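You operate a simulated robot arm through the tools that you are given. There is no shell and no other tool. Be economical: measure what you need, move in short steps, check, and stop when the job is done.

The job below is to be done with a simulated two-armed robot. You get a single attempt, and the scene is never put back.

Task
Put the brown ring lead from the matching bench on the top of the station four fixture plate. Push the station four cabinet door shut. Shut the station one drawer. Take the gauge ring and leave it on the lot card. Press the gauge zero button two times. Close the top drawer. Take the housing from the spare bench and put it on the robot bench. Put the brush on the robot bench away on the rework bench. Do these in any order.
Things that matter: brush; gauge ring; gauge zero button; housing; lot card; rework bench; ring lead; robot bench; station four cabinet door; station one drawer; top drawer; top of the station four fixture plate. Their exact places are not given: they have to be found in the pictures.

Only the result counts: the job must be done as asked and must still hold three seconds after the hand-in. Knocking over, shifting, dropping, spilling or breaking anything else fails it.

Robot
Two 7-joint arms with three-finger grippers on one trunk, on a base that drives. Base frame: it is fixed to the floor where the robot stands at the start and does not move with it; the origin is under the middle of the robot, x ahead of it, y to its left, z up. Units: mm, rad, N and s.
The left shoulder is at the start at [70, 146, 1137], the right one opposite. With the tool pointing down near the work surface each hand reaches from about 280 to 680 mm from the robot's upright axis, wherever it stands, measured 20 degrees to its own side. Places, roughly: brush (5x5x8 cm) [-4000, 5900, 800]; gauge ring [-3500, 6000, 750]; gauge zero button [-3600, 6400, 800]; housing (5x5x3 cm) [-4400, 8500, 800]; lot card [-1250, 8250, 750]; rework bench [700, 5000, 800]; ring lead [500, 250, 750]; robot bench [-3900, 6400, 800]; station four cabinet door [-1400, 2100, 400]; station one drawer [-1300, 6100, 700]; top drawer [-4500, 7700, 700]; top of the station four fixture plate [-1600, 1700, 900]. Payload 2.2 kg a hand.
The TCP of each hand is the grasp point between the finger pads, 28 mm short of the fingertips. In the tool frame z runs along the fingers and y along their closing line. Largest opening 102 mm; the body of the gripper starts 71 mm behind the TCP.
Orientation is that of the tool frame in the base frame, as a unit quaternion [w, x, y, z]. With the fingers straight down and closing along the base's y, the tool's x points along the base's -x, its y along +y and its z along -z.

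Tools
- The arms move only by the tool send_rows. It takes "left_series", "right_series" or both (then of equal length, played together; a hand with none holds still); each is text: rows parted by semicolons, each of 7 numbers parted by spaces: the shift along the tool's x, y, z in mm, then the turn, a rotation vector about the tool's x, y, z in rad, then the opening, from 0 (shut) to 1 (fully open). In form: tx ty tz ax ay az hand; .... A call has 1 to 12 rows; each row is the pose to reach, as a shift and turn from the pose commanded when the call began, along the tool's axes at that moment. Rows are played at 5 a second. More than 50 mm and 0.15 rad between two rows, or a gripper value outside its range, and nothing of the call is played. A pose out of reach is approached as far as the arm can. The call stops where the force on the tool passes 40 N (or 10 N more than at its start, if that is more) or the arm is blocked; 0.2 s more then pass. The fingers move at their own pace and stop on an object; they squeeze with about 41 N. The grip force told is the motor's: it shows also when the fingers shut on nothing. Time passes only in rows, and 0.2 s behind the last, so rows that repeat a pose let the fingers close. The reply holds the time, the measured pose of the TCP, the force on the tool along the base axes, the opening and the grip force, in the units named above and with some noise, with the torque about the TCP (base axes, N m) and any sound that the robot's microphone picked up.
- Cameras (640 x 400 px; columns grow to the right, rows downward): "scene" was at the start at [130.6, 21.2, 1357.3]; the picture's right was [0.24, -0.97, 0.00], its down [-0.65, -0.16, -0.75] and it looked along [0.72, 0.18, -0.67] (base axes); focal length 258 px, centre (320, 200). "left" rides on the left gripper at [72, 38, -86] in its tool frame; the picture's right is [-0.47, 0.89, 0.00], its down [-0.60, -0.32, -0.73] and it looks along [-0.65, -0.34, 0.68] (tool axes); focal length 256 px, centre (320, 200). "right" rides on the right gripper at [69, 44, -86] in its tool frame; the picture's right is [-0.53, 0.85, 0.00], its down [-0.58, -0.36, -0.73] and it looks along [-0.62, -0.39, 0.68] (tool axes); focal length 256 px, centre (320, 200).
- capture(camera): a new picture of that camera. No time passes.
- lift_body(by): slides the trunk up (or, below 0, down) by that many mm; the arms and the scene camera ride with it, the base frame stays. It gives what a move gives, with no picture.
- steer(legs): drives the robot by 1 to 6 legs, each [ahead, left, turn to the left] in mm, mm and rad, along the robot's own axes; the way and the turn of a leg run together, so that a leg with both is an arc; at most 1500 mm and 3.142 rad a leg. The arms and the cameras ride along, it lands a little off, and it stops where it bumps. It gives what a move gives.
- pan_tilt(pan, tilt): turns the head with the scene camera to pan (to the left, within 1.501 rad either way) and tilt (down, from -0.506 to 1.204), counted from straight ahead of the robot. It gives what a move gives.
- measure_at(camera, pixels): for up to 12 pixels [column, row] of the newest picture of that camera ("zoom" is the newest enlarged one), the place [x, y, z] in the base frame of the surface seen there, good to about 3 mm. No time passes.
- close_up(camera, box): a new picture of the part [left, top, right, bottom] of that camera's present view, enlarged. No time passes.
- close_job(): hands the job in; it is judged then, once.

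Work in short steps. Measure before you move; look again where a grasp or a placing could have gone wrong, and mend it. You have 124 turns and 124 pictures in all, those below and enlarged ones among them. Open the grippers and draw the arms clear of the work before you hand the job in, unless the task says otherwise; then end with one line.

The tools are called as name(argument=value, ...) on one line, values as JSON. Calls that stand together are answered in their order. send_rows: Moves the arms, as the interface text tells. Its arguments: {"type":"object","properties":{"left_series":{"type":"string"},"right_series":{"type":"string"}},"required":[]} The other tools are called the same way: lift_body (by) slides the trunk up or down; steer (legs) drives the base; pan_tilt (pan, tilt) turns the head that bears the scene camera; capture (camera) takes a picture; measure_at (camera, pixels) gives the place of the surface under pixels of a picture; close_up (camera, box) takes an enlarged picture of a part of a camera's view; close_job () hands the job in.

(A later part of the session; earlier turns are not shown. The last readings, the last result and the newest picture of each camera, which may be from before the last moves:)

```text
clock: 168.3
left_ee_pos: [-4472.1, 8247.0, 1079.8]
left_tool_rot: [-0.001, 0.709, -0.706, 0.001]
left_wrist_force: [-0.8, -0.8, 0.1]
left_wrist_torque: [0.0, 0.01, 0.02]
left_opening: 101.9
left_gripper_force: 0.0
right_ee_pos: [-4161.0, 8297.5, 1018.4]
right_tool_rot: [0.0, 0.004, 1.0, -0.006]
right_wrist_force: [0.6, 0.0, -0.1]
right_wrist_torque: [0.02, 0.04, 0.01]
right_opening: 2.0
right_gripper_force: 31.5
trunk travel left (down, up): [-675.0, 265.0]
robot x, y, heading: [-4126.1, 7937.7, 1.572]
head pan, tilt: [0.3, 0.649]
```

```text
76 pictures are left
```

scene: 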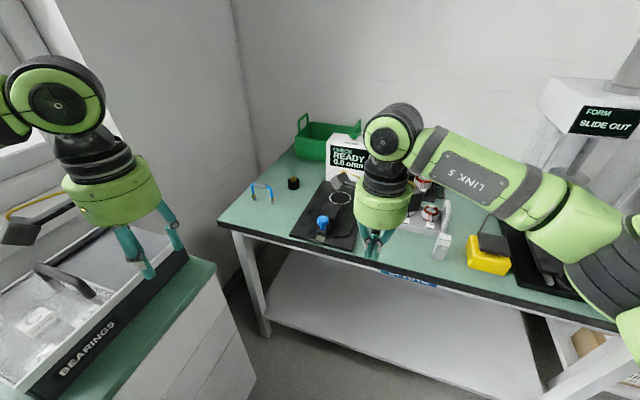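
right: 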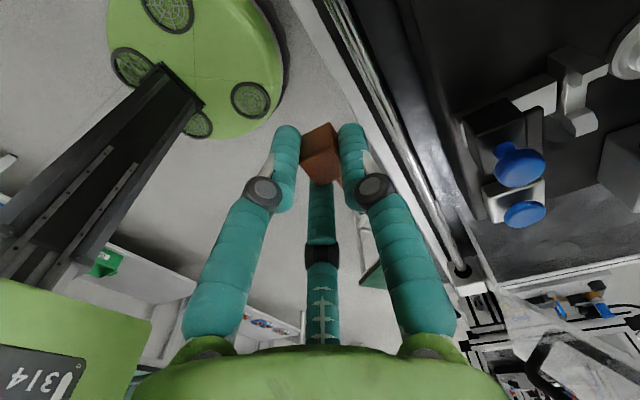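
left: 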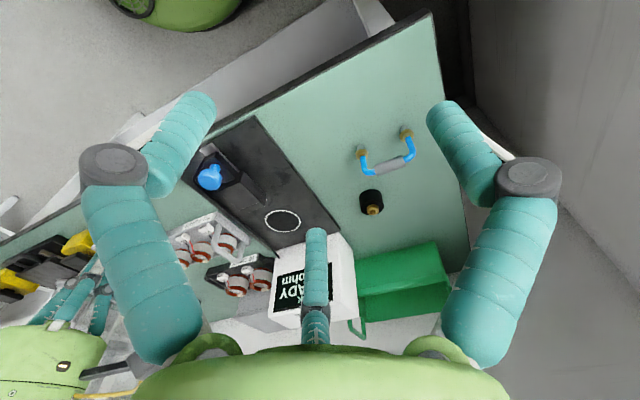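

The left view shows the housing at (370,203) with nothing close around it. I move the left hand over it (tool x -291, tool y -45), then down to z≈925.

send_rows(left_series="-48 -8 0 0 0 0 1; -97 -15 0 0 0 0 1; -146 -23 0 0 0 0 1; -194 -30 0 0 0 0 1; -243 -38 0 0 0 0 1; -290 -45 0 0 0 0 1; -291 -45 45 0 0 0 1; -291 -45 90 0 0 0 1; -291 -45 135 0 0 0 1; -291 -45 155 0 0 0 1")

capture(camera="left")

measure_at(camera="left", pixels=[[320, 120], [320, 110], [320, 100], [310, 120], [330, 120]])

```text
clock: 170.5
left_ee_pos: [-4430.6, 8518.8, 927.2]
left_tool_rot: [-0.001, 0.709, -0.705, -0.001]
left_wrist_force: [0.4, 0.0, 0.4]
left_wrist_torque: [0.01, -0.05, 0.0]
left_opening: 102.0
left_gripper_force: 0.0
left hand out of reach, approached as far as the arm can: row 6, 7, 8, 9, 10
right_ee_pos: [-4160.5, 8297.9, 1016.6]
right_tool_rot: [0.0, 0.003, 1.0, -0.008]
right_wrist_force: [0.2, 1.2, -0.1]
right_wrist_torque: [-0.03, 0.03, -0.03]
right_opening: 2.2
right_gripper_force: 31.1
trunk travel left (down, up): [-675.0, 265.0]
robot x, y, heading: [-4127.8, 7939.0, 1.575]
head pan, tilt: [0.3, 0.649]
```

```text
75 pictures are left
```

left: 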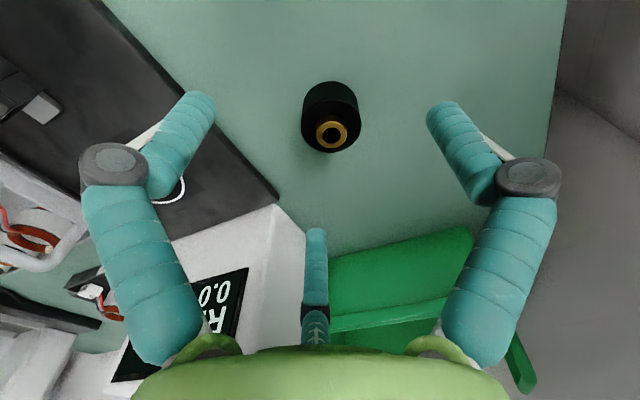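

```text
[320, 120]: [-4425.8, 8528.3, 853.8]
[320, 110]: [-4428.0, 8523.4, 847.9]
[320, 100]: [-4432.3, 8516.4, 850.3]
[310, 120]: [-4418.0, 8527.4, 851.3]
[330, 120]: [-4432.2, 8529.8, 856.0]
```

The reach fell ~18 mm short in y. I drive 22 mm ahead and re-measure the housing's brass centre.

steer(legs=[[22, 0, 0]])

capture(camera="left")

measure_at(camera="left", pixels=[[332, 110], [332, 85], [318, 100], [345, 100], [332, 95], [305, 100], [356, 100]])

```text
clock: 171.3
left_ee_pos: [-4432.2, 8538.3, 930.0]
left_tool_rot: [-0.002, 0.709, -0.705, -0.002]
left_wrist_force: [0.8, -0.1, 0.7]
left_wrist_torque: [0.02, -0.04, 0.0]
left_opening: 101.9
left_gripper_force: 0.0
right_ee_pos: [-4161.3, 8317.9, 1018.6]
right_tool_rot: [0.001, 0.004, 1.0, -0.005]
right_wrist_force: [0.0, -0.8, -0.3]
right_wrist_torque: [0.07, 0.01, -0.02]
right_opening: 2.0
right_gripper_force: 31.7
trunk travel left (down, up): [-675.0, 265.0]
robot x, y, heading: [-4126.8, 7966.3, 1.572]
head pan, tilt: [0.3, 0.649]
```

```text
74 pictures are left
```

left: 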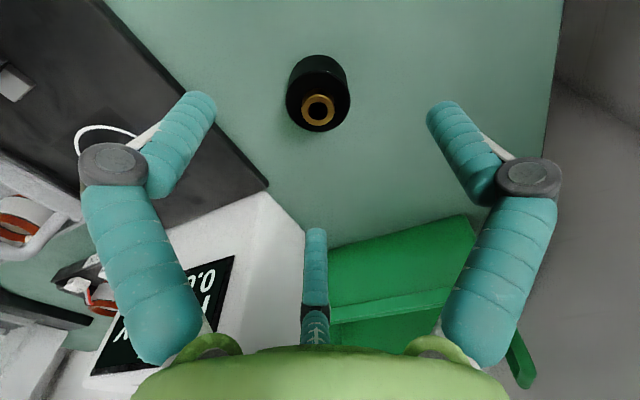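

```text
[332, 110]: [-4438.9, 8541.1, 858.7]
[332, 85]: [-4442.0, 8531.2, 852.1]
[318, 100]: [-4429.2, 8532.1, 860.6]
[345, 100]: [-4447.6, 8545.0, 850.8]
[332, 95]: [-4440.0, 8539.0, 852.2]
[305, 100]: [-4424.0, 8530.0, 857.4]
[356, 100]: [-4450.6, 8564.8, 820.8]
```

The housing centre is nearly under the hand (-4430,8536). I test a small 20 mm descent to see where the commanded pose really lies.

send_rows(left_series="0 0 20 0 0 0 1; 0 0 20 0 0 0 1")

```text
clock: 171.9
left_ee_pos: [-4431.4, 8534.9, 910.2]
left_tool_rot: [-0.004, 0.709, -0.706, -0.001]
left_wrist_force: [-0.3, -0.5, 0.6]
left_wrist_torque: [0.02, 0.03, 0.01]
left_opening: 101.9
left_gripper_force: 0.1
left hand out of reach, approached as far as the arm can: row 1, 2
right_ee_pos: [-4160.1, 8318.7, 1017.6]
right_tool_rot: [0.001, 0.003, 1.0, -0.008]
right_wrist_force: [-0.4, -0.3, -0.7]
right_wrist_torque: [-0.01, -0.03, -0.01]
right_opening: 2.1
right_gripper_force: 31.5
trunk travel left (down, up): [-675.0, 265.0]
robot x, y, heading: [-4127.8, 7961.8, 1.571]
head pan, tilt: [0.3, 0.649]
```

At this reach the hand is stretched, so I lower the trunk 57 mm instead to keep the xy position, then close on the housing.

lift_body(by=-57)

capture(camera="left")

```text
clock: 172.9
left_ee_pos: [-4431.8, 8535.8, 853.2]
left_tool_rot: [-0.003, 0.709, -0.706, -0.001]
left_wrist_force: [0.2, -0.4, 0.3]
left_wrist_torque: [0.02, 0.02, 0.0]
left_opening: 102.0
left_gripper_force: 0.0
right_ee_pos: [-4160.6, 8319.4, 961.2]
right_tool_rot: [0.001, 0.004, 1.0, -0.007]
right_wrist_force: [-0.7, -0.4, -0.1]
right_wrist_torque: [0.01, 0.01, 0.02]
right_opening: 2.1
right_gripper_force: 31.6
trunk travel left (down, up): [-618.0, 322.0]
robot x, y, heading: [-4131.3, 7965.3, 1.571]
head pan, tilt: [0.3, 0.649]
```

```text
73 pictures are left
```

left: 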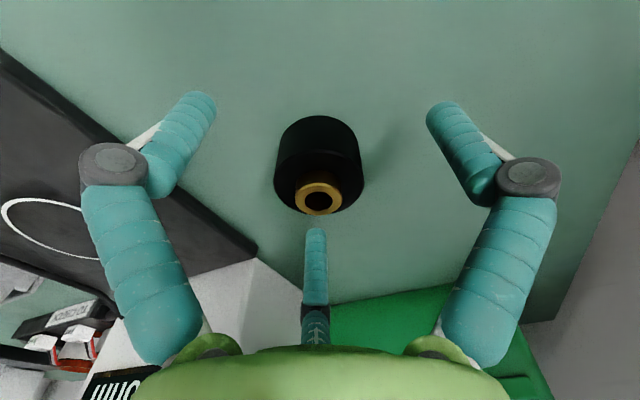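

The housing is between the fingers. I close, then raise with the trunk.

send_rows(left_series="0 0 0 0 0 0 0; 0 0 0 0 0 0 0; 0 0 0 0 0 0 0; 0 0 0 0 0 0 0")

lift_body(by=150)

capture(camera="left")

```text
clock: 173.9
left_ee_pos: [-4431.6, 8535.1, 852.3]
left_tool_rot: [-0.004, 0.709, -0.705, -0.001]
left_wrist_force: [0.5, 1.2, 4.8]
left_wrist_torque: [-0.02, -0.08, 0.02]
left_opening: 42.6
left_gripper_force: 41.1
right_ee_pos: [-4161.3, 8320.1, 959.7]
right_tool_rot: [0.001, 0.004, 1.0, -0.007]
right_wrist_force: [-0.3, 0.4, -0.9]
right_wrist_torque: [0.01, 0.03, 0.02]
right_opening: 2.1
right_gripper_force: 32.0
trunk travel left (down, up): [-618.0, 322.0]
robot x, y, heading: [-4132.6, 7959.6, 1.571]
head pan, tilt: [0.3, 0.649]
```

```text
clock: 175.6
left_ee_pos: [-4431.5, 8535.6, 1002.0]
left_tool_rot: [-0.003, 0.709, -0.705, 0.0]
left_wrist_force: [0.5, -0.5, -1.2]
left_wrist_torque: [-0.03, -0.01, 0.03]
left_opening: 42.5
left_gripper_force: 40.7
right_ee_pos: [-4160.6, 8319.5, 1109.2]
right_tool_rot: [0.0, 0.004, 1.0, -0.007]
right_wrist_force: [0.1, -0.6, -0.1]
right_wrist_torque: [0.02, 0.0, -0.01]
right_opening: 2.1
right_gripper_force: 31.3
trunk travel left (down, up): [-768.0, 172.0]
robot x, y, heading: [-4130.0, 7963.6, 1.573]
head pan, tilt: [0.3, 0.649]
```

```text
72 pictures are left
```

left: 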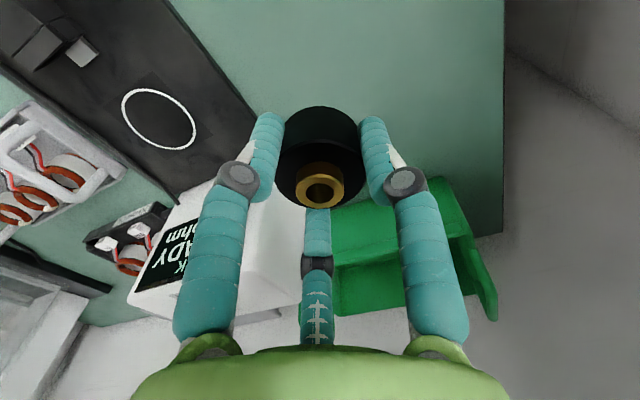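

Housing held (opening 42.5). I raise 100 mm more for clearance, back off to y≈7700, strafe toward x≈-3900, and turn to face -y toward the free end of the robot bench.

lift_body(by=100)

steer(legs=[[-260, 0, 0], [0, -230, 0], [0, 0, -1.571], [0, 0, -1.571]])

pan_tilt(pan=0.0, tilt=0.6)

capture(camera="scene")

```text
clock: 177.0
left_ee_pos: [-4432.2, 8535.8, 1100.9]
left_tool_rot: [-0.003, 0.709, -0.706, -0.001]
left_wrist_force: [1.0, -0.1, -1.0]
left_wrist_torque: [-0.02, -0.01, 0.03]
left_opening: 42.4
left_gripper_force: 41.0
right_ee_pos: [-4160.7, 8320.2, 1211.0]
right_tool_rot: [0.001, 0.003, 1.0, -0.007]
right_wrist_force: [-0.4, 0.2, -0.4]
right_wrist_torque: [-0.03, 0.05, -0.01]
right_opening: 2.1
right_gripper_force: 31.5
trunk travel left (down, up): [-868.0, 72.0]
robot x, y, heading: [-4130.5, 7961.3, 1.571]
head pan, tilt: [0.3, 0.649]
```

```text
clock: 187.8
left_ee_pos: [-3594.7, 7129.8, 1102.9]
left_tool_rot: [0.001, 0.704, 0.71, -0.003]
left_wrist_force: [-1.4, 1.2, -1.1]
left_wrist_torque: [-0.01, 0.02, -0.02]
left_opening: 42.5
left_gripper_force: 40.9
right_ee_pos: [-3866.8, 7345.1, 1209.3]
right_tool_rot: [-0.007, 1.0, -0.001, -0.001]
right_wrist_force: [0.0, 0.3, 0.3]
right_wrist_torque: [-0.02, 0.0, -0.01]
right_opening: 2.4
right_gripper_force: 31.6
trunk travel left (down, up): [-868.0, 72.0]
robot x, y, heading: [-3898.8, 7703.2, -1.563]
head pan, tilt: [0.3, 0.649]
```

```text
clock: 188.6
left_ee_pos: [-3594.3, 7129.3, 1101.8]
left_tool_rot: [0.0, 0.704, 0.71, -0.003]
left_wrist_force: [0.5, -1.1, -0.5]
left_wrist_torque: [-0.02, -0.04, 0.01]
left_opening: 42.5
left_gripper_force: 41.6
right_ee_pos: [-3866.8, 7345.1, 1209.4]
right_tool_rot: [-0.006, 1.0, -0.001, -0.001]
right_wrist_force: [-0.3, 0.4, 0.2]
right_wrist_torque: [0.04, 0.02, 0.02]
right_opening: 2.2
right_gripper_force: 31.5
trunk travel left (down, up): [-868.0, 72.0]
robot x, y, heading: [-3898.9, 7705.4, -1.567]
head pan, tilt: [0.0, 0.6]
```

```text
71 pictures are left
```

scene: 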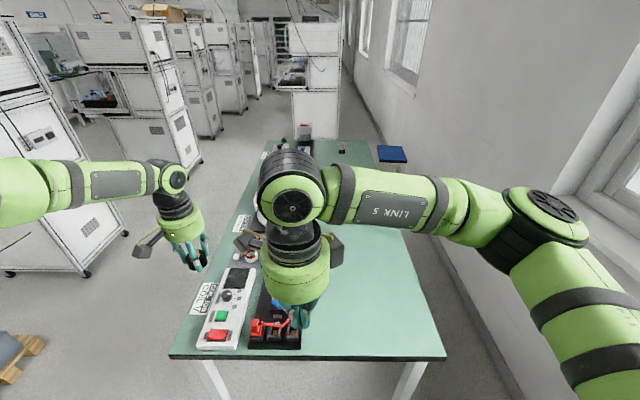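

The right half of the bench is free around (370,310). I measure the surface and the items' extents.

measure_at(camera="scene", pixels=[[370, 310], [350, 340], [400, 300], [300, 340], [252, 330], [340, 356], [440, 350], [342, 148], [280, 180], [175, 350]])

close_up(camera="scene", box=[220, 110, 420, 240])

```text
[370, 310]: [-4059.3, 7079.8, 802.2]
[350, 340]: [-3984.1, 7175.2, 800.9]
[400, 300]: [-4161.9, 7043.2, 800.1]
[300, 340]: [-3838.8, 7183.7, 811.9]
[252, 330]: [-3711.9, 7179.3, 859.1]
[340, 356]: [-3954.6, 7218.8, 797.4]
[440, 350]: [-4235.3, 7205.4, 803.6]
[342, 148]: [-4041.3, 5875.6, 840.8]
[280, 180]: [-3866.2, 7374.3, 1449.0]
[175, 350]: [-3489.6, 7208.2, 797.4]
```

```text
3.08 times, centred on (320, 175) of scene
```

zoom: 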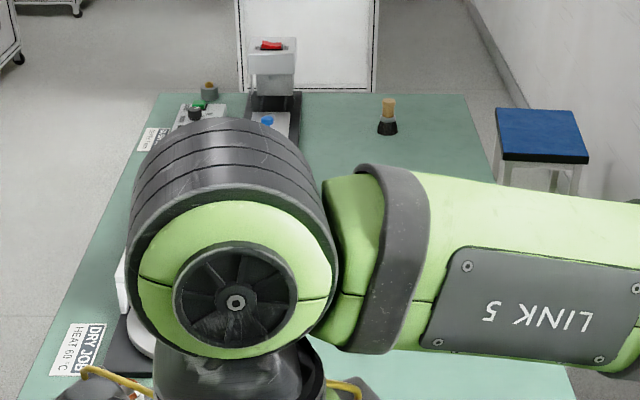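

Brush is at (-4041,5876); the housing can go at about (-4000,7090). I strafe right and ahead a bit, move the right hand out of the way, and bring the left hand over the free spot.

steer(legs=[[45, -170, 0]])

send_rows(right_series="-45 0 0 0 0 0 0; -90 0 0 0 0 0 0; -135 0 0 0 0 0 0; -180 0 0 0 0 0 0; -220 0 0 0 0 0 0; -220 0 0 0 0 0 0", left_series="0 0 0 0 0 0 0; 0 -40 0 0 0 0 0; 0 -85 0 0 0 0 0; 0 -130 0 0 0 0 0; 0 -175 0 0 0 0 0; 0 -220 0 0 0 0 0")

capture(camera="left")

capture(camera="scene")

```text
clock: 190.1
left_ee_pos: [-3759.7, 7086.1, 1101.0]
left_tool_rot: [0.0, 0.702, 0.712, -0.003]
left_wrist_force: [0.0, -0.6, -1.6]
left_wrist_torque: [-0.02, 0.04, 0.0]
left_opening: 42.4
left_gripper_force: 41.3
right_ee_pos: [-4034.9, 7299.3, 1210.4]
right_tool_rot: [-0.006, 1.0, 0.001, -0.003]
right_wrist_force: [0.7, -0.1, -0.7]
right_wrist_torque: [-0.04, 0.03, 0.02]
right_opening: 2.1
right_gripper_force: 31.5
trunk travel left (down, up): [-868.0, 72.0]
robot x, y, heading: [-4070.4, 7655.3, -1.56]
head pan, tilt: [0.0, 0.6]
```

```text
clock: 191.5
left_ee_pos: [-3900.3, 7149.7, 1130.9]
left_tool_rot: [0.002, 0.702, 0.712, -0.003]
left_wrist_force: [-0.1, -0.7, -1.9]
left_wrist_torque: [-0.02, 0.03, -0.02]
left_opening: 42.3
left_gripper_force: 41.0
left hand out of reach, approached as far as the arm can: row 2, 3, 4, 5, 6
right_ee_pos: [-4256.5, 7300.5, 1209.5]
right_tool_rot: [-0.007, 1.0, 0.002, -0.002]
right_wrist_force: [-1.1, -0.1, 0.1]
right_wrist_torque: [0.01, 0.0, 0.01]
right_opening: 2.3
right_gripper_force: 31.9
trunk travel left (down, up): [-868.0, 72.0]
robot x, y, heading: [-4067.2, 7652.6, -1.565]
head pan, tilt: [0.0, 0.6]
```

```text
69 pictures are left
```

left: 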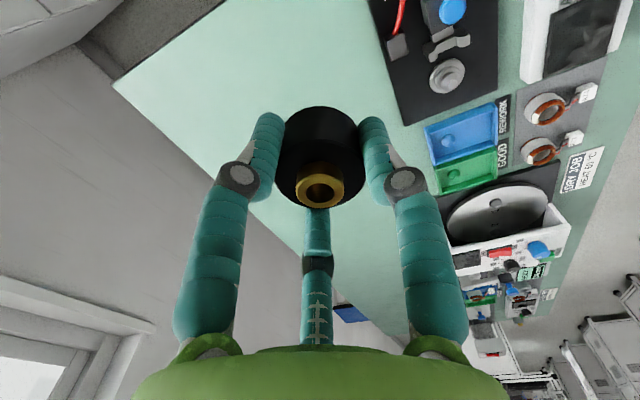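

```text
68 pictures are left
```

scene: 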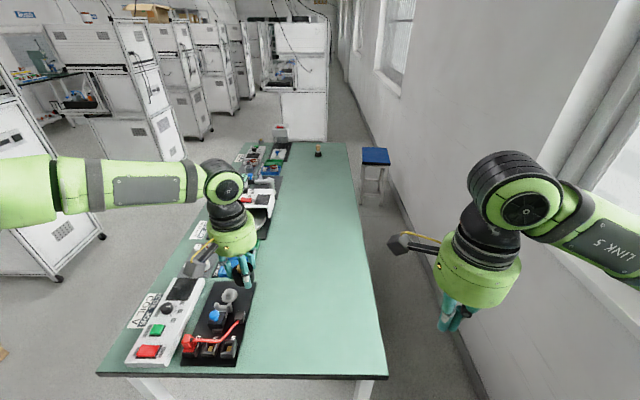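

The left hand is stretched at (-3900,7150). I pull it nearer (tool x +100) so it comes inside reach.

send_rows(left_series="40 0 0 0 0 0 0; 80 0 0 0 0 0 0; 120 0 0 0 0 0 0; 120 0 0 0 0 0 0")

```text
clock: 192.5
left_ee_pos: [-3906.1, 7271.2, 1129.9]
left_tool_rot: [0.001, 0.702, 0.712, -0.003]
left_wrist_force: [-1.2, 0.2, -0.9]
left_wrist_torque: [0.01, -0.02, -0.02]
left_opening: 42.6
left_gripper_force: 41.1
right_ee_pos: [-4256.9, 7300.1, 1209.1]
right_tool_rot: [-0.007, 1.0, 0.001, -0.001]
right_wrist_force: [0.5, 0.0, 0.9]
right_wrist_torque: [0.02, 0.0, 0.0]
right_opening: 2.2
right_gripper_force: 31.3
trunk travel left (down, up): [-868.0, 72.0]
robot x, y, heading: [-4071.6, 7657.7, -1.559]
head pan, tilt: [0.0, 0.6]
```

The commanded pose follows the real one. I shift the hand to about (-3960,7180), drive 75 mm ahead and 30 mm right, and lower the trunk 270 mm.

send_rows(left_series="-30 -20 0 0 0 0 0; -60 -40 0 0 0 0 0; -90 -60 0 0 0 0 0; -90 -60 0 0 0 0 0")

steer(legs=[[75, -30, 0]])

lift_body(by=-270)

capture(camera="left")

```text
clock: 193.5
left_ee_pos: [-3940.4, 7195.4, 1142.8]
left_tool_rot: [0.001, 0.702, 0.712, -0.003]
left_wrist_force: [-0.6, 0.5, -0.1]
left_wrist_torque: [0.0, 0.01, 0.02]
left_opening: 42.8
left_gripper_force: 41.0
left hand out of reach, approached as far as the arm can: row 3, 4
right_ee_pos: [-4256.3, 7300.8, 1209.3]
right_tool_rot: [-0.007, 1.0, 0.001, -0.001]
right_wrist_force: [-0.3, 0.2, -0.3]
right_wrist_torque: [0.0, 0.01, 0.01]
right_opening: 2.0
right_gripper_force: 31.2
trunk travel left (down, up): [-868.0, 72.0]
robot x, y, heading: [-4070.6, 7654.5, -1.557]
head pan, tilt: [0.0, 0.6]
```

```text
clock: 194.6
left_ee_pos: [-3966.7, 7127.2, 1143.4]
left_tool_rot: [0.002, 0.702, 0.712, -0.006]
left_wrist_force: [0.1, -0.3, -1.7]
left_wrist_torque: [-0.04, -0.02, 0.0]
left_opening: 42.7
left_gripper_force: 40.9
right_ee_pos: [-4281.8, 7233.8, 1211.4]
right_tool_rot: [-0.004, 1.0, 0.001, -0.002]
right_wrist_force: [0.9, 0.2, 0.2]
right_wrist_torque: [-0.04, 0.0, -0.02]
right_opening: 1.8
right_gripper_force: 31.5
trunk travel left (down, up): [-868.0, 72.0]
robot x, y, heading: [-4097.9, 7582.1, -1.56]
head pan, tilt: [0.0, 0.6]
```

```text
clock: 197.3
left_ee_pos: [-3969.5, 7122.2, 871.5]
left_tool_rot: [0.001, 0.702, 0.712, -0.003]
left_wrist_force: [0.0, 0.6, -0.9]
left_wrist_torque: [-0.02, -0.01, -0.01]
left_opening: 42.7
left_gripper_force: 40.6
right_ee_pos: [-4285.6, 7227.1, 940.1]
right_tool_rot: [-0.006, 1.0, 0.002, -0.001]
right_wrist_force: [0.2, -0.9, -1.0]
right_wrist_torque: [0.0, -0.01, -0.03]
right_opening: 1.9
right_gripper_force: 30.5
trunk travel left (down, up): [-598.0, 342.0]
robot x, y, heading: [-4100.2, 7585.4, -1.564]
head pan, tilt: [0.0, 0.6]
```

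```text
67 pictures are left
```

left: 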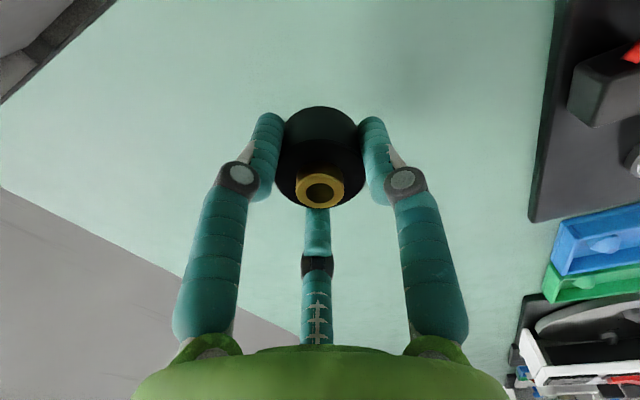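

The spot below is clear and inside the bench edges. I lower 37 mm with the trunk, open the left hand, and raise again.

lift_body(by=-37)

send_rows(left_series="0 0 0 0 0 0 0.5; 0 0 0 0 0 0 0.8; 0 0 0 0 0 0 0.8; 0 0 0 0 0 0 0.8")

lift_body(by=300)

capture(camera="left")

```text
clock: 198.1
left_ee_pos: [-3968.3, 7119.8, 834.7]
left_tool_rot: [0.001, 0.702, 0.712, -0.004]
left_wrist_force: [-0.7, 0.0, -0.2]
left_wrist_torque: [-0.04, 0.0, -0.01]
left_opening: 42.4
left_gripper_force: 41.2
right_ee_pos: [-4283.6, 7226.2, 902.9]
right_tool_rot: [-0.007, 1.0, 0.002, 0.0]
right_wrist_force: [0.9, 1.0, -0.4]
right_wrist_torque: [-0.02, 0.02, -0.03]
right_opening: 2.4
right_gripper_force: 31.2
trunk travel left (down, up): [-561.0, 379.0]
robot x, y, heading: [-4098.4, 7583.0, -1.561]
head pan, tilt: [0.0, 0.6]
```

```text
clock: 199.1
left_ee_pos: [-3967.7, 7120.3, 834.3]
left_tool_rot: [0.0, 0.702, 0.712, -0.004]
left_wrist_force: [0.3, 0.6, -0.4]
left_wrist_torque: [0.0, 0.02, -0.02]
left_opening: 81.7
left_gripper_force: 0.0
right_ee_pos: [-4284.0, 7226.3, 902.3]
right_tool_rot: [-0.007, 1.0, 0.001, -0.001]
right_wrist_force: [-0.8, -0.4, 0.3]
right_wrist_torque: [0.03, 0.02, 0.01]
right_opening: 2.0
right_gripper_force: 31.6
trunk travel left (down, up): [-561.0, 379.0]
robot x, y, heading: [-4096.9, 7587.3, -1.56]
head pan, tilt: [0.0, 0.6]
```

```text
clock: 202.1
left_ee_pos: [-3968.5, 7121.4, 1134.6]
left_tool_rot: [0.001, 0.702, 0.712, -0.004]
left_wrist_force: [0.2, -0.8, 0.1]
left_wrist_torque: [0.01, 0.0, 0.01]
left_opening: 81.6
left_gripper_force: 0.1
right_ee_pos: [-4284.8, 7228.3, 1202.1]
right_tool_rot: [-0.007, 1.0, 0.001, 0.0]
right_wrist_force: [0.0, -0.1, -0.3]
right_wrist_torque: [0.01, -0.02, -0.03]
right_opening: 2.0
right_gripper_force: 31.5
trunk travel left (down, up): [-861.0, 79.0]
robot x, y, heading: [-4097.1, 7582.2, -1.559]
head pan, tilt: [0.0, 0.6]
```

```text
66 pictures are left
```

left: 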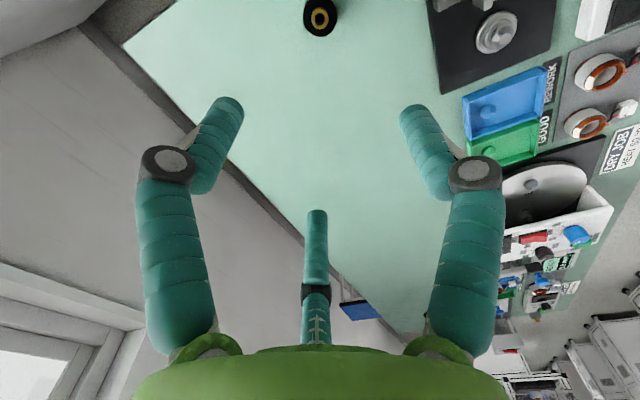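

The housing stands on the bench at (320,15). Now I look at the far end of the bench for access to the brush.

capture(camera="scene")

close_up(camera="scene", box=[200, 80, 440, 230])

measure_at(camera="scene", pixels=[[318, 154], [318, 148], [300, 120], [325, 135], [285, 137], [347, 145], [362, 155], [345, 130], [380, 200], [410, 240], [250, 130], [340, 160]])

```text
65 pictures are left
```

scene: 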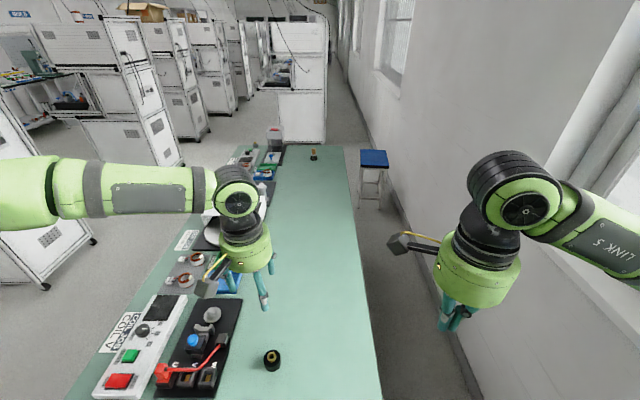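

```text
2.67 times, centred on (320, 155) of scene
```

zoom: 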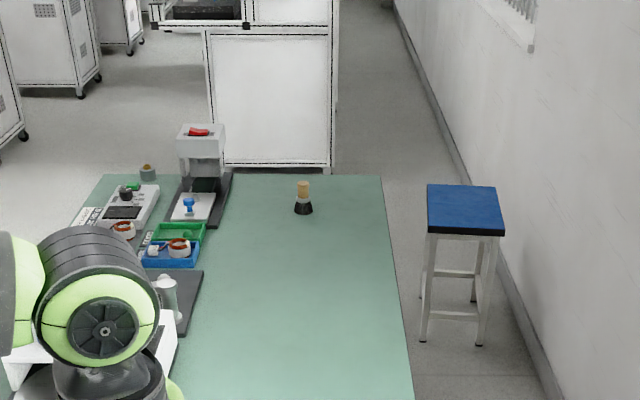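

```text
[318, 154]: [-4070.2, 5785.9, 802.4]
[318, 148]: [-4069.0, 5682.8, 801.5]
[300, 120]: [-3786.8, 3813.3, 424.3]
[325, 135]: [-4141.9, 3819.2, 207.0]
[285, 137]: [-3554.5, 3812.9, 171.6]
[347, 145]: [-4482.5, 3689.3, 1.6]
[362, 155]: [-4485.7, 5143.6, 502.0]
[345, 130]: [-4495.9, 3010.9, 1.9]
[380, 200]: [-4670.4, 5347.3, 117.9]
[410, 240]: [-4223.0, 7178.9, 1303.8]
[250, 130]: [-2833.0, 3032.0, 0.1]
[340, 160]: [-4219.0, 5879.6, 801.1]
```

The floor beyond the bench end (y 3820–5690) is free, so the brush can be reached from there later. First I go round to the bench front: back up, strafe left, turn to face -x and look.

steer(legs=[[-180, 0, 0], [0, 1080, 0], [0, 0, -1.571]])

pan_tilt(pan=0.7, tilt=0.5)

capture(camera="scene")

```text
clock: 212.6
left_ee_pos: [-3476.1, 7640.6, 1133.5]
left_tool_rot: [-0.002, 1.0, 0.013, -0.002]
left_wrist_force: [0.0, -0.1, -0.8]
left_wrist_torque: [-0.02, 0.01, 0.01]
left_opening: 81.5
left_gripper_force: 0.0
right_ee_pos: [-3375.0, 7958.5, 1202.2]
right_tool_rot: [-0.005, 0.713, -0.702, 0.005]
right_wrist_force: [-0.6, -1.0, -0.2]
right_wrist_torque: [-0.02, 0.01, -0.02]
right_opening: 2.1
right_gripper_force: 31.6
trunk travel left (down, up): [-861.0, 79.0]
robot x, y, heading: [-3017.1, 7776.4, -3.124]
head pan, tilt: [0.0, 0.6]
```

```text
clock: 213.7
left_ee_pos: [-3475.4, 7640.7, 1134.8]
left_tool_rot: [-0.001, 1.0, 0.014, -0.003]
left_wrist_force: [0.1, -1.2, 0.4]
left_wrist_torque: [0.0, 0.0, -0.02]
left_opening: 81.5
left_gripper_force: 0.0
right_ee_pos: [-3373.6, 7958.6, 1202.7]
right_tool_rot: [-0.007, 0.713, -0.701, 0.004]
right_wrist_force: [0.4, -0.1, 0.2]
right_wrist_torque: [0.02, 0.03, -0.03]
right_opening: 2.2
right_gripper_force: 31.7
trunk travel left (down, up): [-861.0, 79.0]
robot x, y, heading: [-3017.2, 7774.2, -3.12]
head pan, tilt: [0.7, 0.499]
```

```text
63 pictures are left
```

scene: 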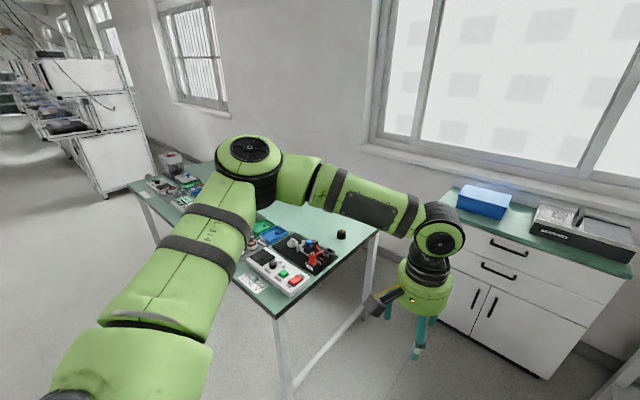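

The bench front lane is clear. I strafe left 1450 mm along the bench and look at it.

steer(legs=[[0, 1450, -0.02]])

pan_tilt(pan=0.1, tilt=0.8)

capture(camera="scene")

```text
clock: 220.8
left_ee_pos: [-3458.7, 6219.1, 1134.9]
left_tool_rot: [-0.002, 1.0, 0.004, -0.002]
left_wrist_force: [-0.2, -0.2, -0.4]
left_wrist_torque: [0.0, 0.03, -0.02]
left_opening: 81.3
left_gripper_force: 0.1
right_ee_pos: [-3351.7, 6534.3, 1202.8]
right_tool_rot: [0.006, -0.706, 0.708, -0.004]
right_wrist_force: [0.0, 0.5, -0.3]
right_wrist_torque: [-0.03, 0.04, 0.02]
right_opening: 2.3
right_gripper_force: 31.2
trunk travel left (down, up): [-861.0, 79.0]
robot x, y, heading: [-2998.7, 6346.4, -3.134]
head pan, tilt: [0.7, 0.499]
```

```text
clock: 221.8
left_ee_pos: [-3458.4, 6216.9, 1134.7]
left_tool_rot: [-0.002, 1.0, 0.004, -0.003]
left_wrist_force: [1.4, 0.5, 0.1]
left_wrist_torque: [-0.03, 0.03, -0.03]
left_opening: 81.5
left_gripper_force: 0.1
right_ee_pos: [-3350.6, 6534.5, 1202.5]
right_tool_rot: [0.006, -0.706, 0.708, -0.004]
right_wrist_force: [-0.2, 0.0, 0.8]
right_wrist_torque: [0.02, 0.02, 0.03]
right_opening: 2.2
right_gripper_force: 31.0
trunk travel left (down, up): [-861.0, 79.0]
robot x, y, heading: [-2994.1, 6344.4, -3.131]
head pan, tilt: [0.099, 0.799]
```

```text
62 pictures are left
```

scene: 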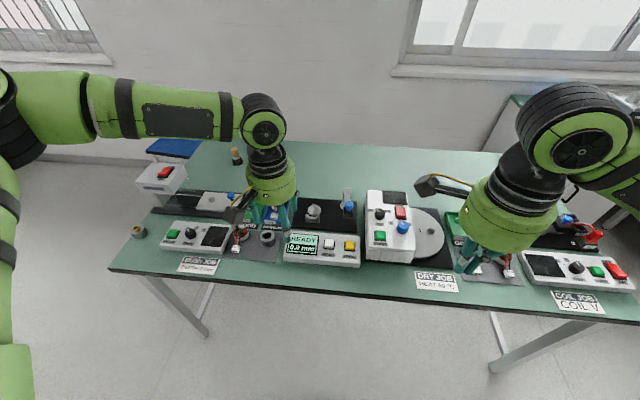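

The gauge with a "READY 0.0 mm" display is at (320,248). I zoom there and around for the gauge ring.

close_up(camera="scene", box=[220, 180, 420, 290])

close_up(camera="scene", box=[110, 140, 310, 290])

```text
3.20 times, centred on (320, 235) of scene
```

zoom: 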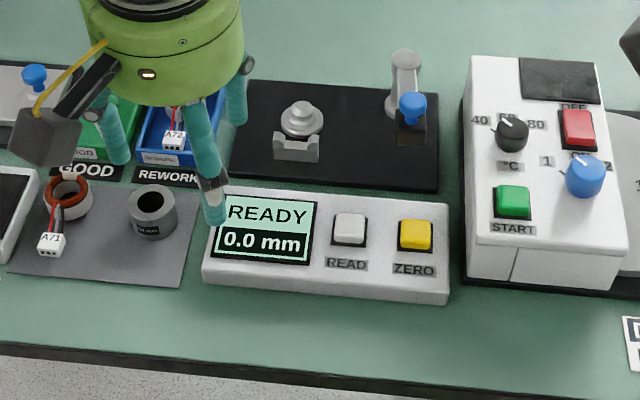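

```text
2.67 times, centred on (210, 215) of scene
```

zoom: 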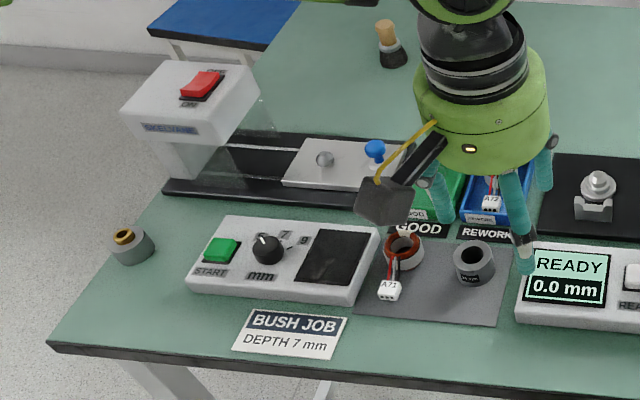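

Candidates for the gauge ring are the grey printed ring at (267,238) and the grey/brass one at (139,232). I zoom more and measure both along with the zero button.

close_up(camera="scene", box=[245, 220, 295, 255])

close_up(camera="scene", box=[115, 210, 165, 245])

measure_at(camera="scene", pixels=[[267, 243], [266, 234], [273, 236], [139, 235], [137, 228], [350, 253], [350, 248], [329, 252], [350, 268], [235, 262], [346, 190], [236, 160]])

```text
11.43 times, centred on (270, 238) of scene
```

zoom: 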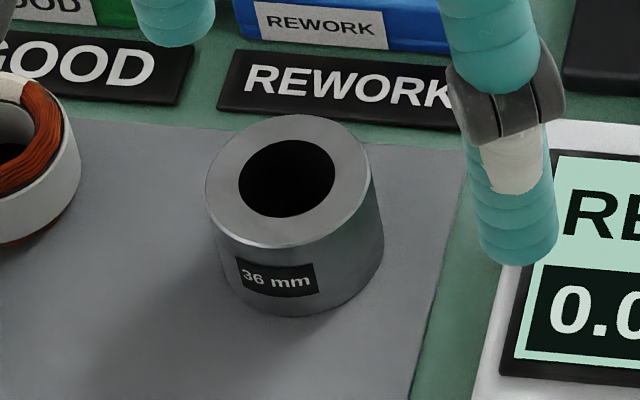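

```text
11.43 times, centred on (140, 228) of scene
```

zoom: 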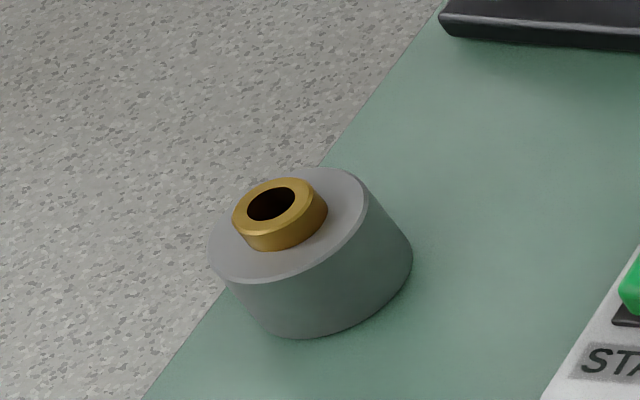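

```text
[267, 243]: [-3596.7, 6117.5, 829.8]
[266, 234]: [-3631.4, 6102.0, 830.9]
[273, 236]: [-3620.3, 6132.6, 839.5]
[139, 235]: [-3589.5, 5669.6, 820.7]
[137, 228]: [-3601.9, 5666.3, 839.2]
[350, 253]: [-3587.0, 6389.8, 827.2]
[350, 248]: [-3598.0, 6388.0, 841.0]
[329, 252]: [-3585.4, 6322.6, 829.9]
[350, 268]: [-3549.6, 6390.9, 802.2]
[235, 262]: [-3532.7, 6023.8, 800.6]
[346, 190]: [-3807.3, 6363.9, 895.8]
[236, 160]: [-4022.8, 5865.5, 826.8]
```

The printed "36 mm" ring at (-3617,6117) is the gauge ring and the yellow ZERO cap is at (-3594,6389,841). I move the left hand aside, lower the trunk, and bring the shut right hand over the button.

send_rows(left_series="15 40 0 0 0 0 0.8; 30 80 0 0 0 0 0.8; 45 120 0 0 0 0 0.8; 60 150 0 0 0 0 0.8")

lift_body(by=-186)

send_rows(right_series="24 40 0 0 0 0 0; 48 80 0 0 0 0 0; 72 120 0 0 0 0 0; 97 160 0 0 0 0 0; 121 200 0 0 0 0 0; 145 244 0 0 0 0 0; 145 244 45 0 0 0 0; 145 244 90 0 0 0 0; 145 244 115 0 0 0 0")

capture(camera="scene")

capture(camera="right")

```text
clock: 222.8
left_ee_pos: [-3396.7, 6068.6, 1135.4]
left_tool_rot: [-0.003, 1.0, 0.004, -0.004]
left_wrist_force: [0.5, -0.5, -0.3]
left_wrist_torque: [0.03, 0.01, -0.02]
left_opening: 81.4
left_gripper_force: 0.0
right_ee_pos: [-3349.8, 6532.3, 1203.3]
right_tool_rot: [0.006, -0.707, 0.708, -0.004]
right_wrist_force: [0.5, -0.6, -0.5]
right_wrist_torque: [0.02, 0.0, -0.02]
right_opening: 2.2
right_gripper_force: 31.6
trunk travel left (down, up): [-861.0, 79.0]
robot x, y, heading: [-2996.0, 6346.4, -3.135]
head pan, tilt: [0.099, 0.799]
```

```text
clock: 224.8
left_ee_pos: [-3396.7, 6069.7, 949.2]
left_tool_rot: [-0.002, 1.0, 0.004, -0.003]
left_wrist_force: [-0.1, -0.4, 0.4]
left_wrist_torque: [0.01, -0.02, 0.0]
left_opening: 81.5
left_gripper_force: 0.1
right_ee_pos: [-3352.1, 6533.9, 1017.2]
right_tool_rot: [0.006, -0.706, 0.708, -0.003]
right_wrist_force: [-0.3, 0.5, -0.7]
right_wrist_torque: [0.04, 0.02, -0.04]
right_opening: 2.0
right_gripper_force: 31.3
trunk travel left (down, up): [-675.0, 265.0]
robot x, y, heading: [-2995.2, 6348.0, -3.14]
head pan, tilt: [0.099, 0.799]
```

```text
refused: row 6 steps farther than a row can; nothing moved
```

```text
57 pictures are left
```

scene: 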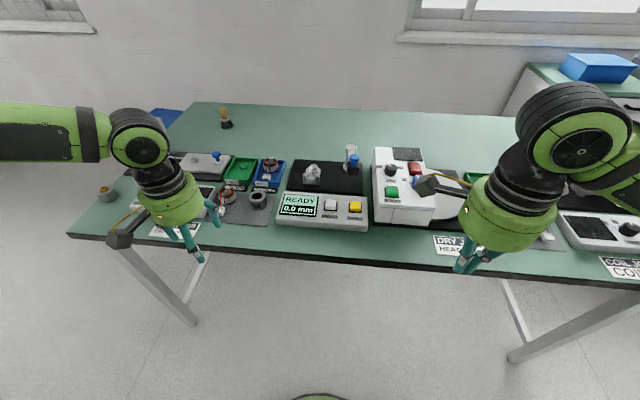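

```text
56 pictures are left
```

right: 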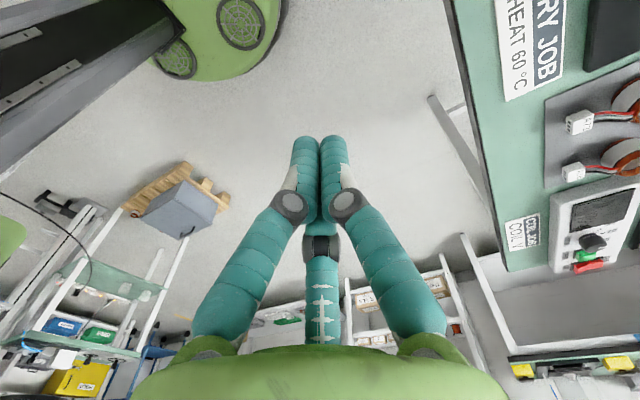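

The row step was too long, so nothing moved. I measure the button again (355,206) and the ring (258,200), and resend with shorter steps.

measure_at(camera="scene", pixels=[[355, 205], [355, 208], [330, 205], [258, 196], [258, 203], [385, 155], [411, 165]])

send_rows(right_series="20 35 0 0 0 0 0; 40 70 0 0 0 0 0; 60 105 0 0 0 0 0; 80 140 0 0 0 0 0; 100 175 0 0 0 0 0; 120 210 0 0 0 0 0; 145 244 0 0 0 0 0; 145 244 45 0 0 0 0; 145 244 90 0 0 0 0; 145 244 110 0 0 0 0")

capture(camera="scene")

```text
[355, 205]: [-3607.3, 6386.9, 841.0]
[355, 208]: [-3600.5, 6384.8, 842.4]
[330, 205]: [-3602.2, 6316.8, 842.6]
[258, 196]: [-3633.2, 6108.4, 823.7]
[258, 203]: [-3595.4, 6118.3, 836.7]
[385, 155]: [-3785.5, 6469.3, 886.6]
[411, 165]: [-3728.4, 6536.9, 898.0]
```

```text
clock: 227.0
left_ee_pos: [-3397.9, 6068.9, 947.9]
left_tool_rot: [-0.001, 1.0, 0.004, -0.004]
left_wrist_force: [0.1, -0.5, 0.0]
left_wrist_torque: [0.0, 0.01, -0.03]
left_opening: 81.8
left_gripper_force: 0.1
right_ee_pos: [-3595.2, 6389.4, 902.9]
right_tool_rot: [0.006, -0.707, 0.708, -0.005]
right_wrist_force: [0.1, -0.9, 0.7]
right_wrist_torque: [0.03, 0.04, -0.01]
right_opening: 2.1
right_gripper_force: 31.2
trunk travel left (down, up): [-675.0, 265.0]
robot x, y, heading: [-2998.4, 6347.6, -3.137]
head pan, tilt: [0.099, 0.799]
```

```text
55 pictures are left
```

scene: 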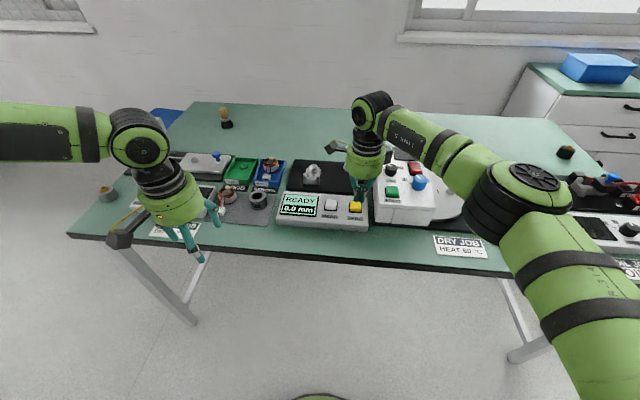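

close_up(camera="scene", box=[310, 160, 410, 230])

```text
5.71 times, centred on (360, 195) of scene
```

zoom: 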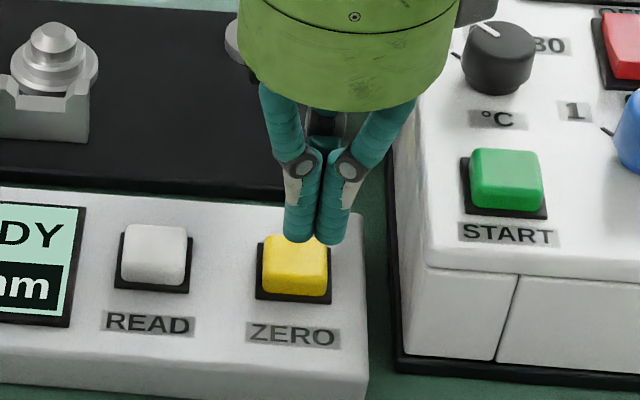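

The fingertips hover just behind-right of the ZERO cap centre, at about (-3603,6386). I shift 8 mm and press gently, stepping down until ~5 mm below its top, then back up.

send_rows(right_series="3 8 0 0 0 0 0; 3 8 25 0 0 0 0; 3 8 32 0 0 0 0; 3 8 35 0 0 0 0; 3 8 37 0 0 0 0; 3 8 37 0 0 0 0; 3 8 20 0 0 0 0; 3 8 10 0 0 0 0")

close_up(camera="scene", box=[270, 160, 410, 240])

```text
clock: 228.8
left_ee_pos: [-3397.2, 6069.7, 949.2]
left_tool_rot: [-0.001, 1.0, 0.003, -0.003]
left_wrist_force: [0.8, -0.1, -1.1]
left_wrist_torque: [0.0, 0.01, 0.0]
left_opening: 81.8
left_gripper_force: 0.0
right_ee_pos: [-3601.4, 6387.5, 892.6]
right_tool_rot: [0.006, -0.706, 0.709, -0.004]
right_wrist_force: [0.6, -0.3, 1.1]
right_wrist_torque: [0.0, -0.01, 0.02]
right_opening: 2.1
right_gripper_force: 31.9
trunk travel left (down, up): [-675.0, 265.0]
robot x, y, heading: [-2998.1, 6345.0, -3.137]
head pan, tilt: [0.099, 0.799]
```

```text
4.57 times, centred on (340, 200) of scene
```

zoom: 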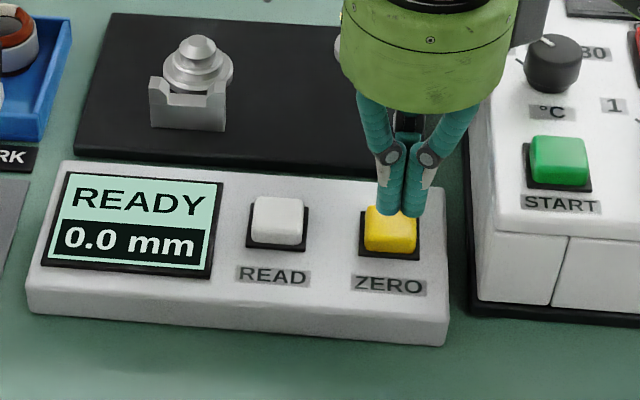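

There was no sound and the depth was only ~3 mm, so it's probably not a full press. I go down in 1–2 mm steps and read the force and sound at the bottom.

send_rows(right_series="0 0 15 0 0 0 0; 0 0 24 0 0 0 0; 0 0 26 0 0 0 0; 0 0 28 0 0 0 0")

close_up(camera="scene", box=[270, 160, 410, 240])

```text
clock: 229.8
left_ee_pos: [-3397.1, 6070.6, 949.1]
left_tool_rot: [-0.002, 1.0, 0.004, -0.002]
left_wrist_force: [-0.5, 0.3, 0.6]
left_wrist_torque: [-0.02, -0.03, 0.03]
left_opening: 81.6
left_gripper_force: 0.1
right_ee_pos: [-3601.3, 6386.5, 865.3]
right_tool_rot: [0.005, -0.706, 0.708, -0.004]
right_wrist_force: [-0.2, -1.4, 1.6]
right_wrist_torque: [-0.02, 0.02, 0.01]
right_opening: 5.9
right_gripper_force: 32.2
trunk travel left (down, up): [-675.0, 265.0]
robot x, y, heading: [-3000.2, 6346.7, -3.137]
head pan, tilt: [0.099, 0.799]
```

```text
4.57 times, centred on (340, 200) of scene
```

zoom: 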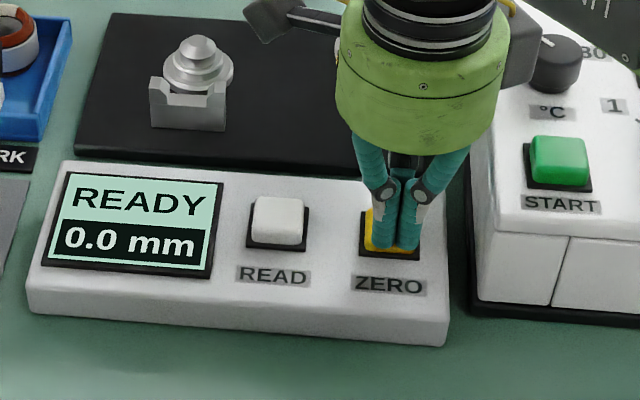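

The tips just touch the cap (opening 5.9, small force). I keep pressing 2 mm at a time.

send_rows(right_series="0 0 1.5 0 0 0 0; 0 0 3 0 0 0 0")

```text
clock: 230.4
left_ee_pos: [-3396.4, 6068.4, 949.9]
left_tool_rot: [-0.002, 1.0, 0.003, -0.003]
left_wrist_force: [0.5, -0.4, 0.6]
left_wrist_torque: [-0.02, 0.0, -0.01]
left_opening: 81.6
left_gripper_force: 0.1
right_ee_pos: [-3600.8, 6386.0, 863.1]
right_tool_rot: [0.004, -0.707, 0.707, -0.004]
right_wrist_force: [-0.4, -1.6, 4.7]
right_wrist_torque: [-0.03, 0.03, -0.01]
right_opening: 6.3
right_gripper_force: 31.5
trunk travel left (down, up): [-675.0, 265.0]
robot x, y, heading: [-2998.0, 6348.7, -3.135]
head pan, tilt: [0.099, 0.799]
heard: click
```

A click: that is the first press. I lift 15 mm to release and press again to the same depth.

send_rows(right_series="0 0 -6 0 0 0 0; 0 0 -15 0 0 0 0; 0 0 -15 0 0 0 0")

send_rows(right_series="0 0 8 0 0 0 0; 0 0 12 0 0 0 0; 0 0 14 0 0 0 0; 0 0 15.2 0 0 0 0")

```text
clock: 231.2
left_ee_pos: [-3397.4, 6069.8, 948.9]
left_tool_rot: [-0.001, 1.0, 0.003, -0.002]
left_wrist_force: [-0.4, 0.5, 1.2]
left_wrist_torque: [0.01, 0.03, 0.0]
left_opening: 81.4
left_gripper_force: 0.1
right_ee_pos: [-3602.5, 6387.5, 876.8]
right_tool_rot: [0.006, -0.706, 0.709, -0.004]
right_wrist_force: [0.3, -0.4, -0.4]
right_wrist_torque: [0.02, 0.0, 0.03]
right_opening: 2.3
right_gripper_force: 30.6
trunk travel left (down, up): [-675.0, 265.0]
robot x, y, heading: [-2998.2, 6345.4, -3.137]
head pan, tilt: [0.099, 0.799]
```

```text
clock: 232.2
left_ee_pos: [-3396.8, 6069.3, 948.4]
left_tool_rot: [-0.001, 1.0, 0.003, -0.004]
left_wrist_force: [-0.3, -0.1, -0.4]
left_wrist_torque: [-0.03, 0.02, 0.01]
left_opening: 81.5
left_gripper_force: 0.0
right_ee_pos: [-3602.6, 6387.1, 862.9]
right_tool_rot: [0.006, -0.706, 0.708, -0.004]
right_wrist_force: [-0.5, 0.2, 2.5]
right_wrist_torque: [-0.02, 0.02, 0.0]
right_opening: 6.0
right_gripper_force: 31.3
trunk travel left (down, up): [-675.0, 265.0]
robot x, y, heading: [-2996.7, 6346.8, -3.134]
head pan, tilt: [0.099, 0.799]
heard: click
```

Second click heard. I lift to z≈1000, open the right hand, and strafe left 270 mm so it stands over the ring.

send_rows(right_series="0 0 -10 0 0 0 0; 0 0 -50 0 0 0 0; 0 0 -95 0 0 0 0; 0 0 -140 0 0 0 1; 0 0 -140 0 0 0 1; 0 0 -140 0 0 0 1")

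steer(legs=[[0, 270, 0]])

capture(camera="right")

capture(camera="scene")

```text
clock: 233.6
left_ee_pos: [-3397.3, 6068.5, 949.3]
left_tool_rot: [-0.001, 1.0, 0.003, -0.002]
left_wrist_force: [-0.3, -1.0, 0.3]
left_wrist_torque: [0.01, 0.02, -0.03]
left_opening: 81.9
left_gripper_force: 0.0
right_ee_pos: [-3602.8, 6384.9, 1004.4]
right_tool_rot: [0.005, -0.707, 0.707, -0.004]
right_wrist_force: [-0.6, 0.0, -0.2]
right_wrist_torque: [0.02, 0.0, -0.03]
right_opening: 102.0
right_gripper_force: 0.1
trunk travel left (down, up): [-675.0, 265.0]
robot x, y, heading: [-2996.5, 6346.0, -3.132]
head pan, tilt: [0.099, 0.799]
```

```text
clock: 235.5
left_ee_pos: [-3394.8, 5801.9, 948.5]
left_tool_rot: [-0.001, 1.0, 0.005, -0.002]
left_wrist_force: [0.7, 0.5, 0.3]
left_wrist_torque: [-0.03, 0.03, -0.02]
left_opening: 81.6
left_gripper_force: 0.0
right_ee_pos: [-3600.7, 6119.2, 1004.0]
right_tool_rot: [0.006, -0.707, 0.708, -0.005]
right_wrist_force: [0.3, 1.1, -0.3]
right_wrist_torque: [-0.02, 0.0, 0.03]
right_opening: 101.8
right_gripper_force: 0.0
trunk travel left (down, up): [-675.0, 265.0]
robot x, y, heading: [-2995.1, 6079.9, -3.137]
head pan, tilt: [0.099, 0.799]
```

```text
51 pictures are left
```

right: 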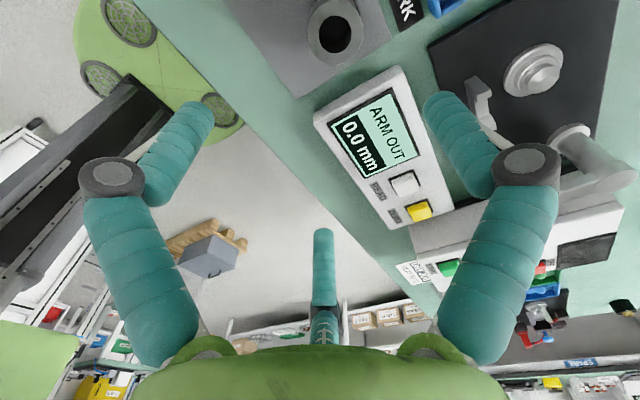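

```text
50 pictures are left
```

scene: 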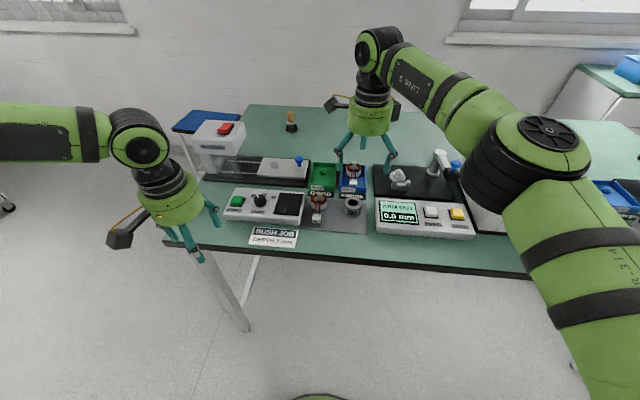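

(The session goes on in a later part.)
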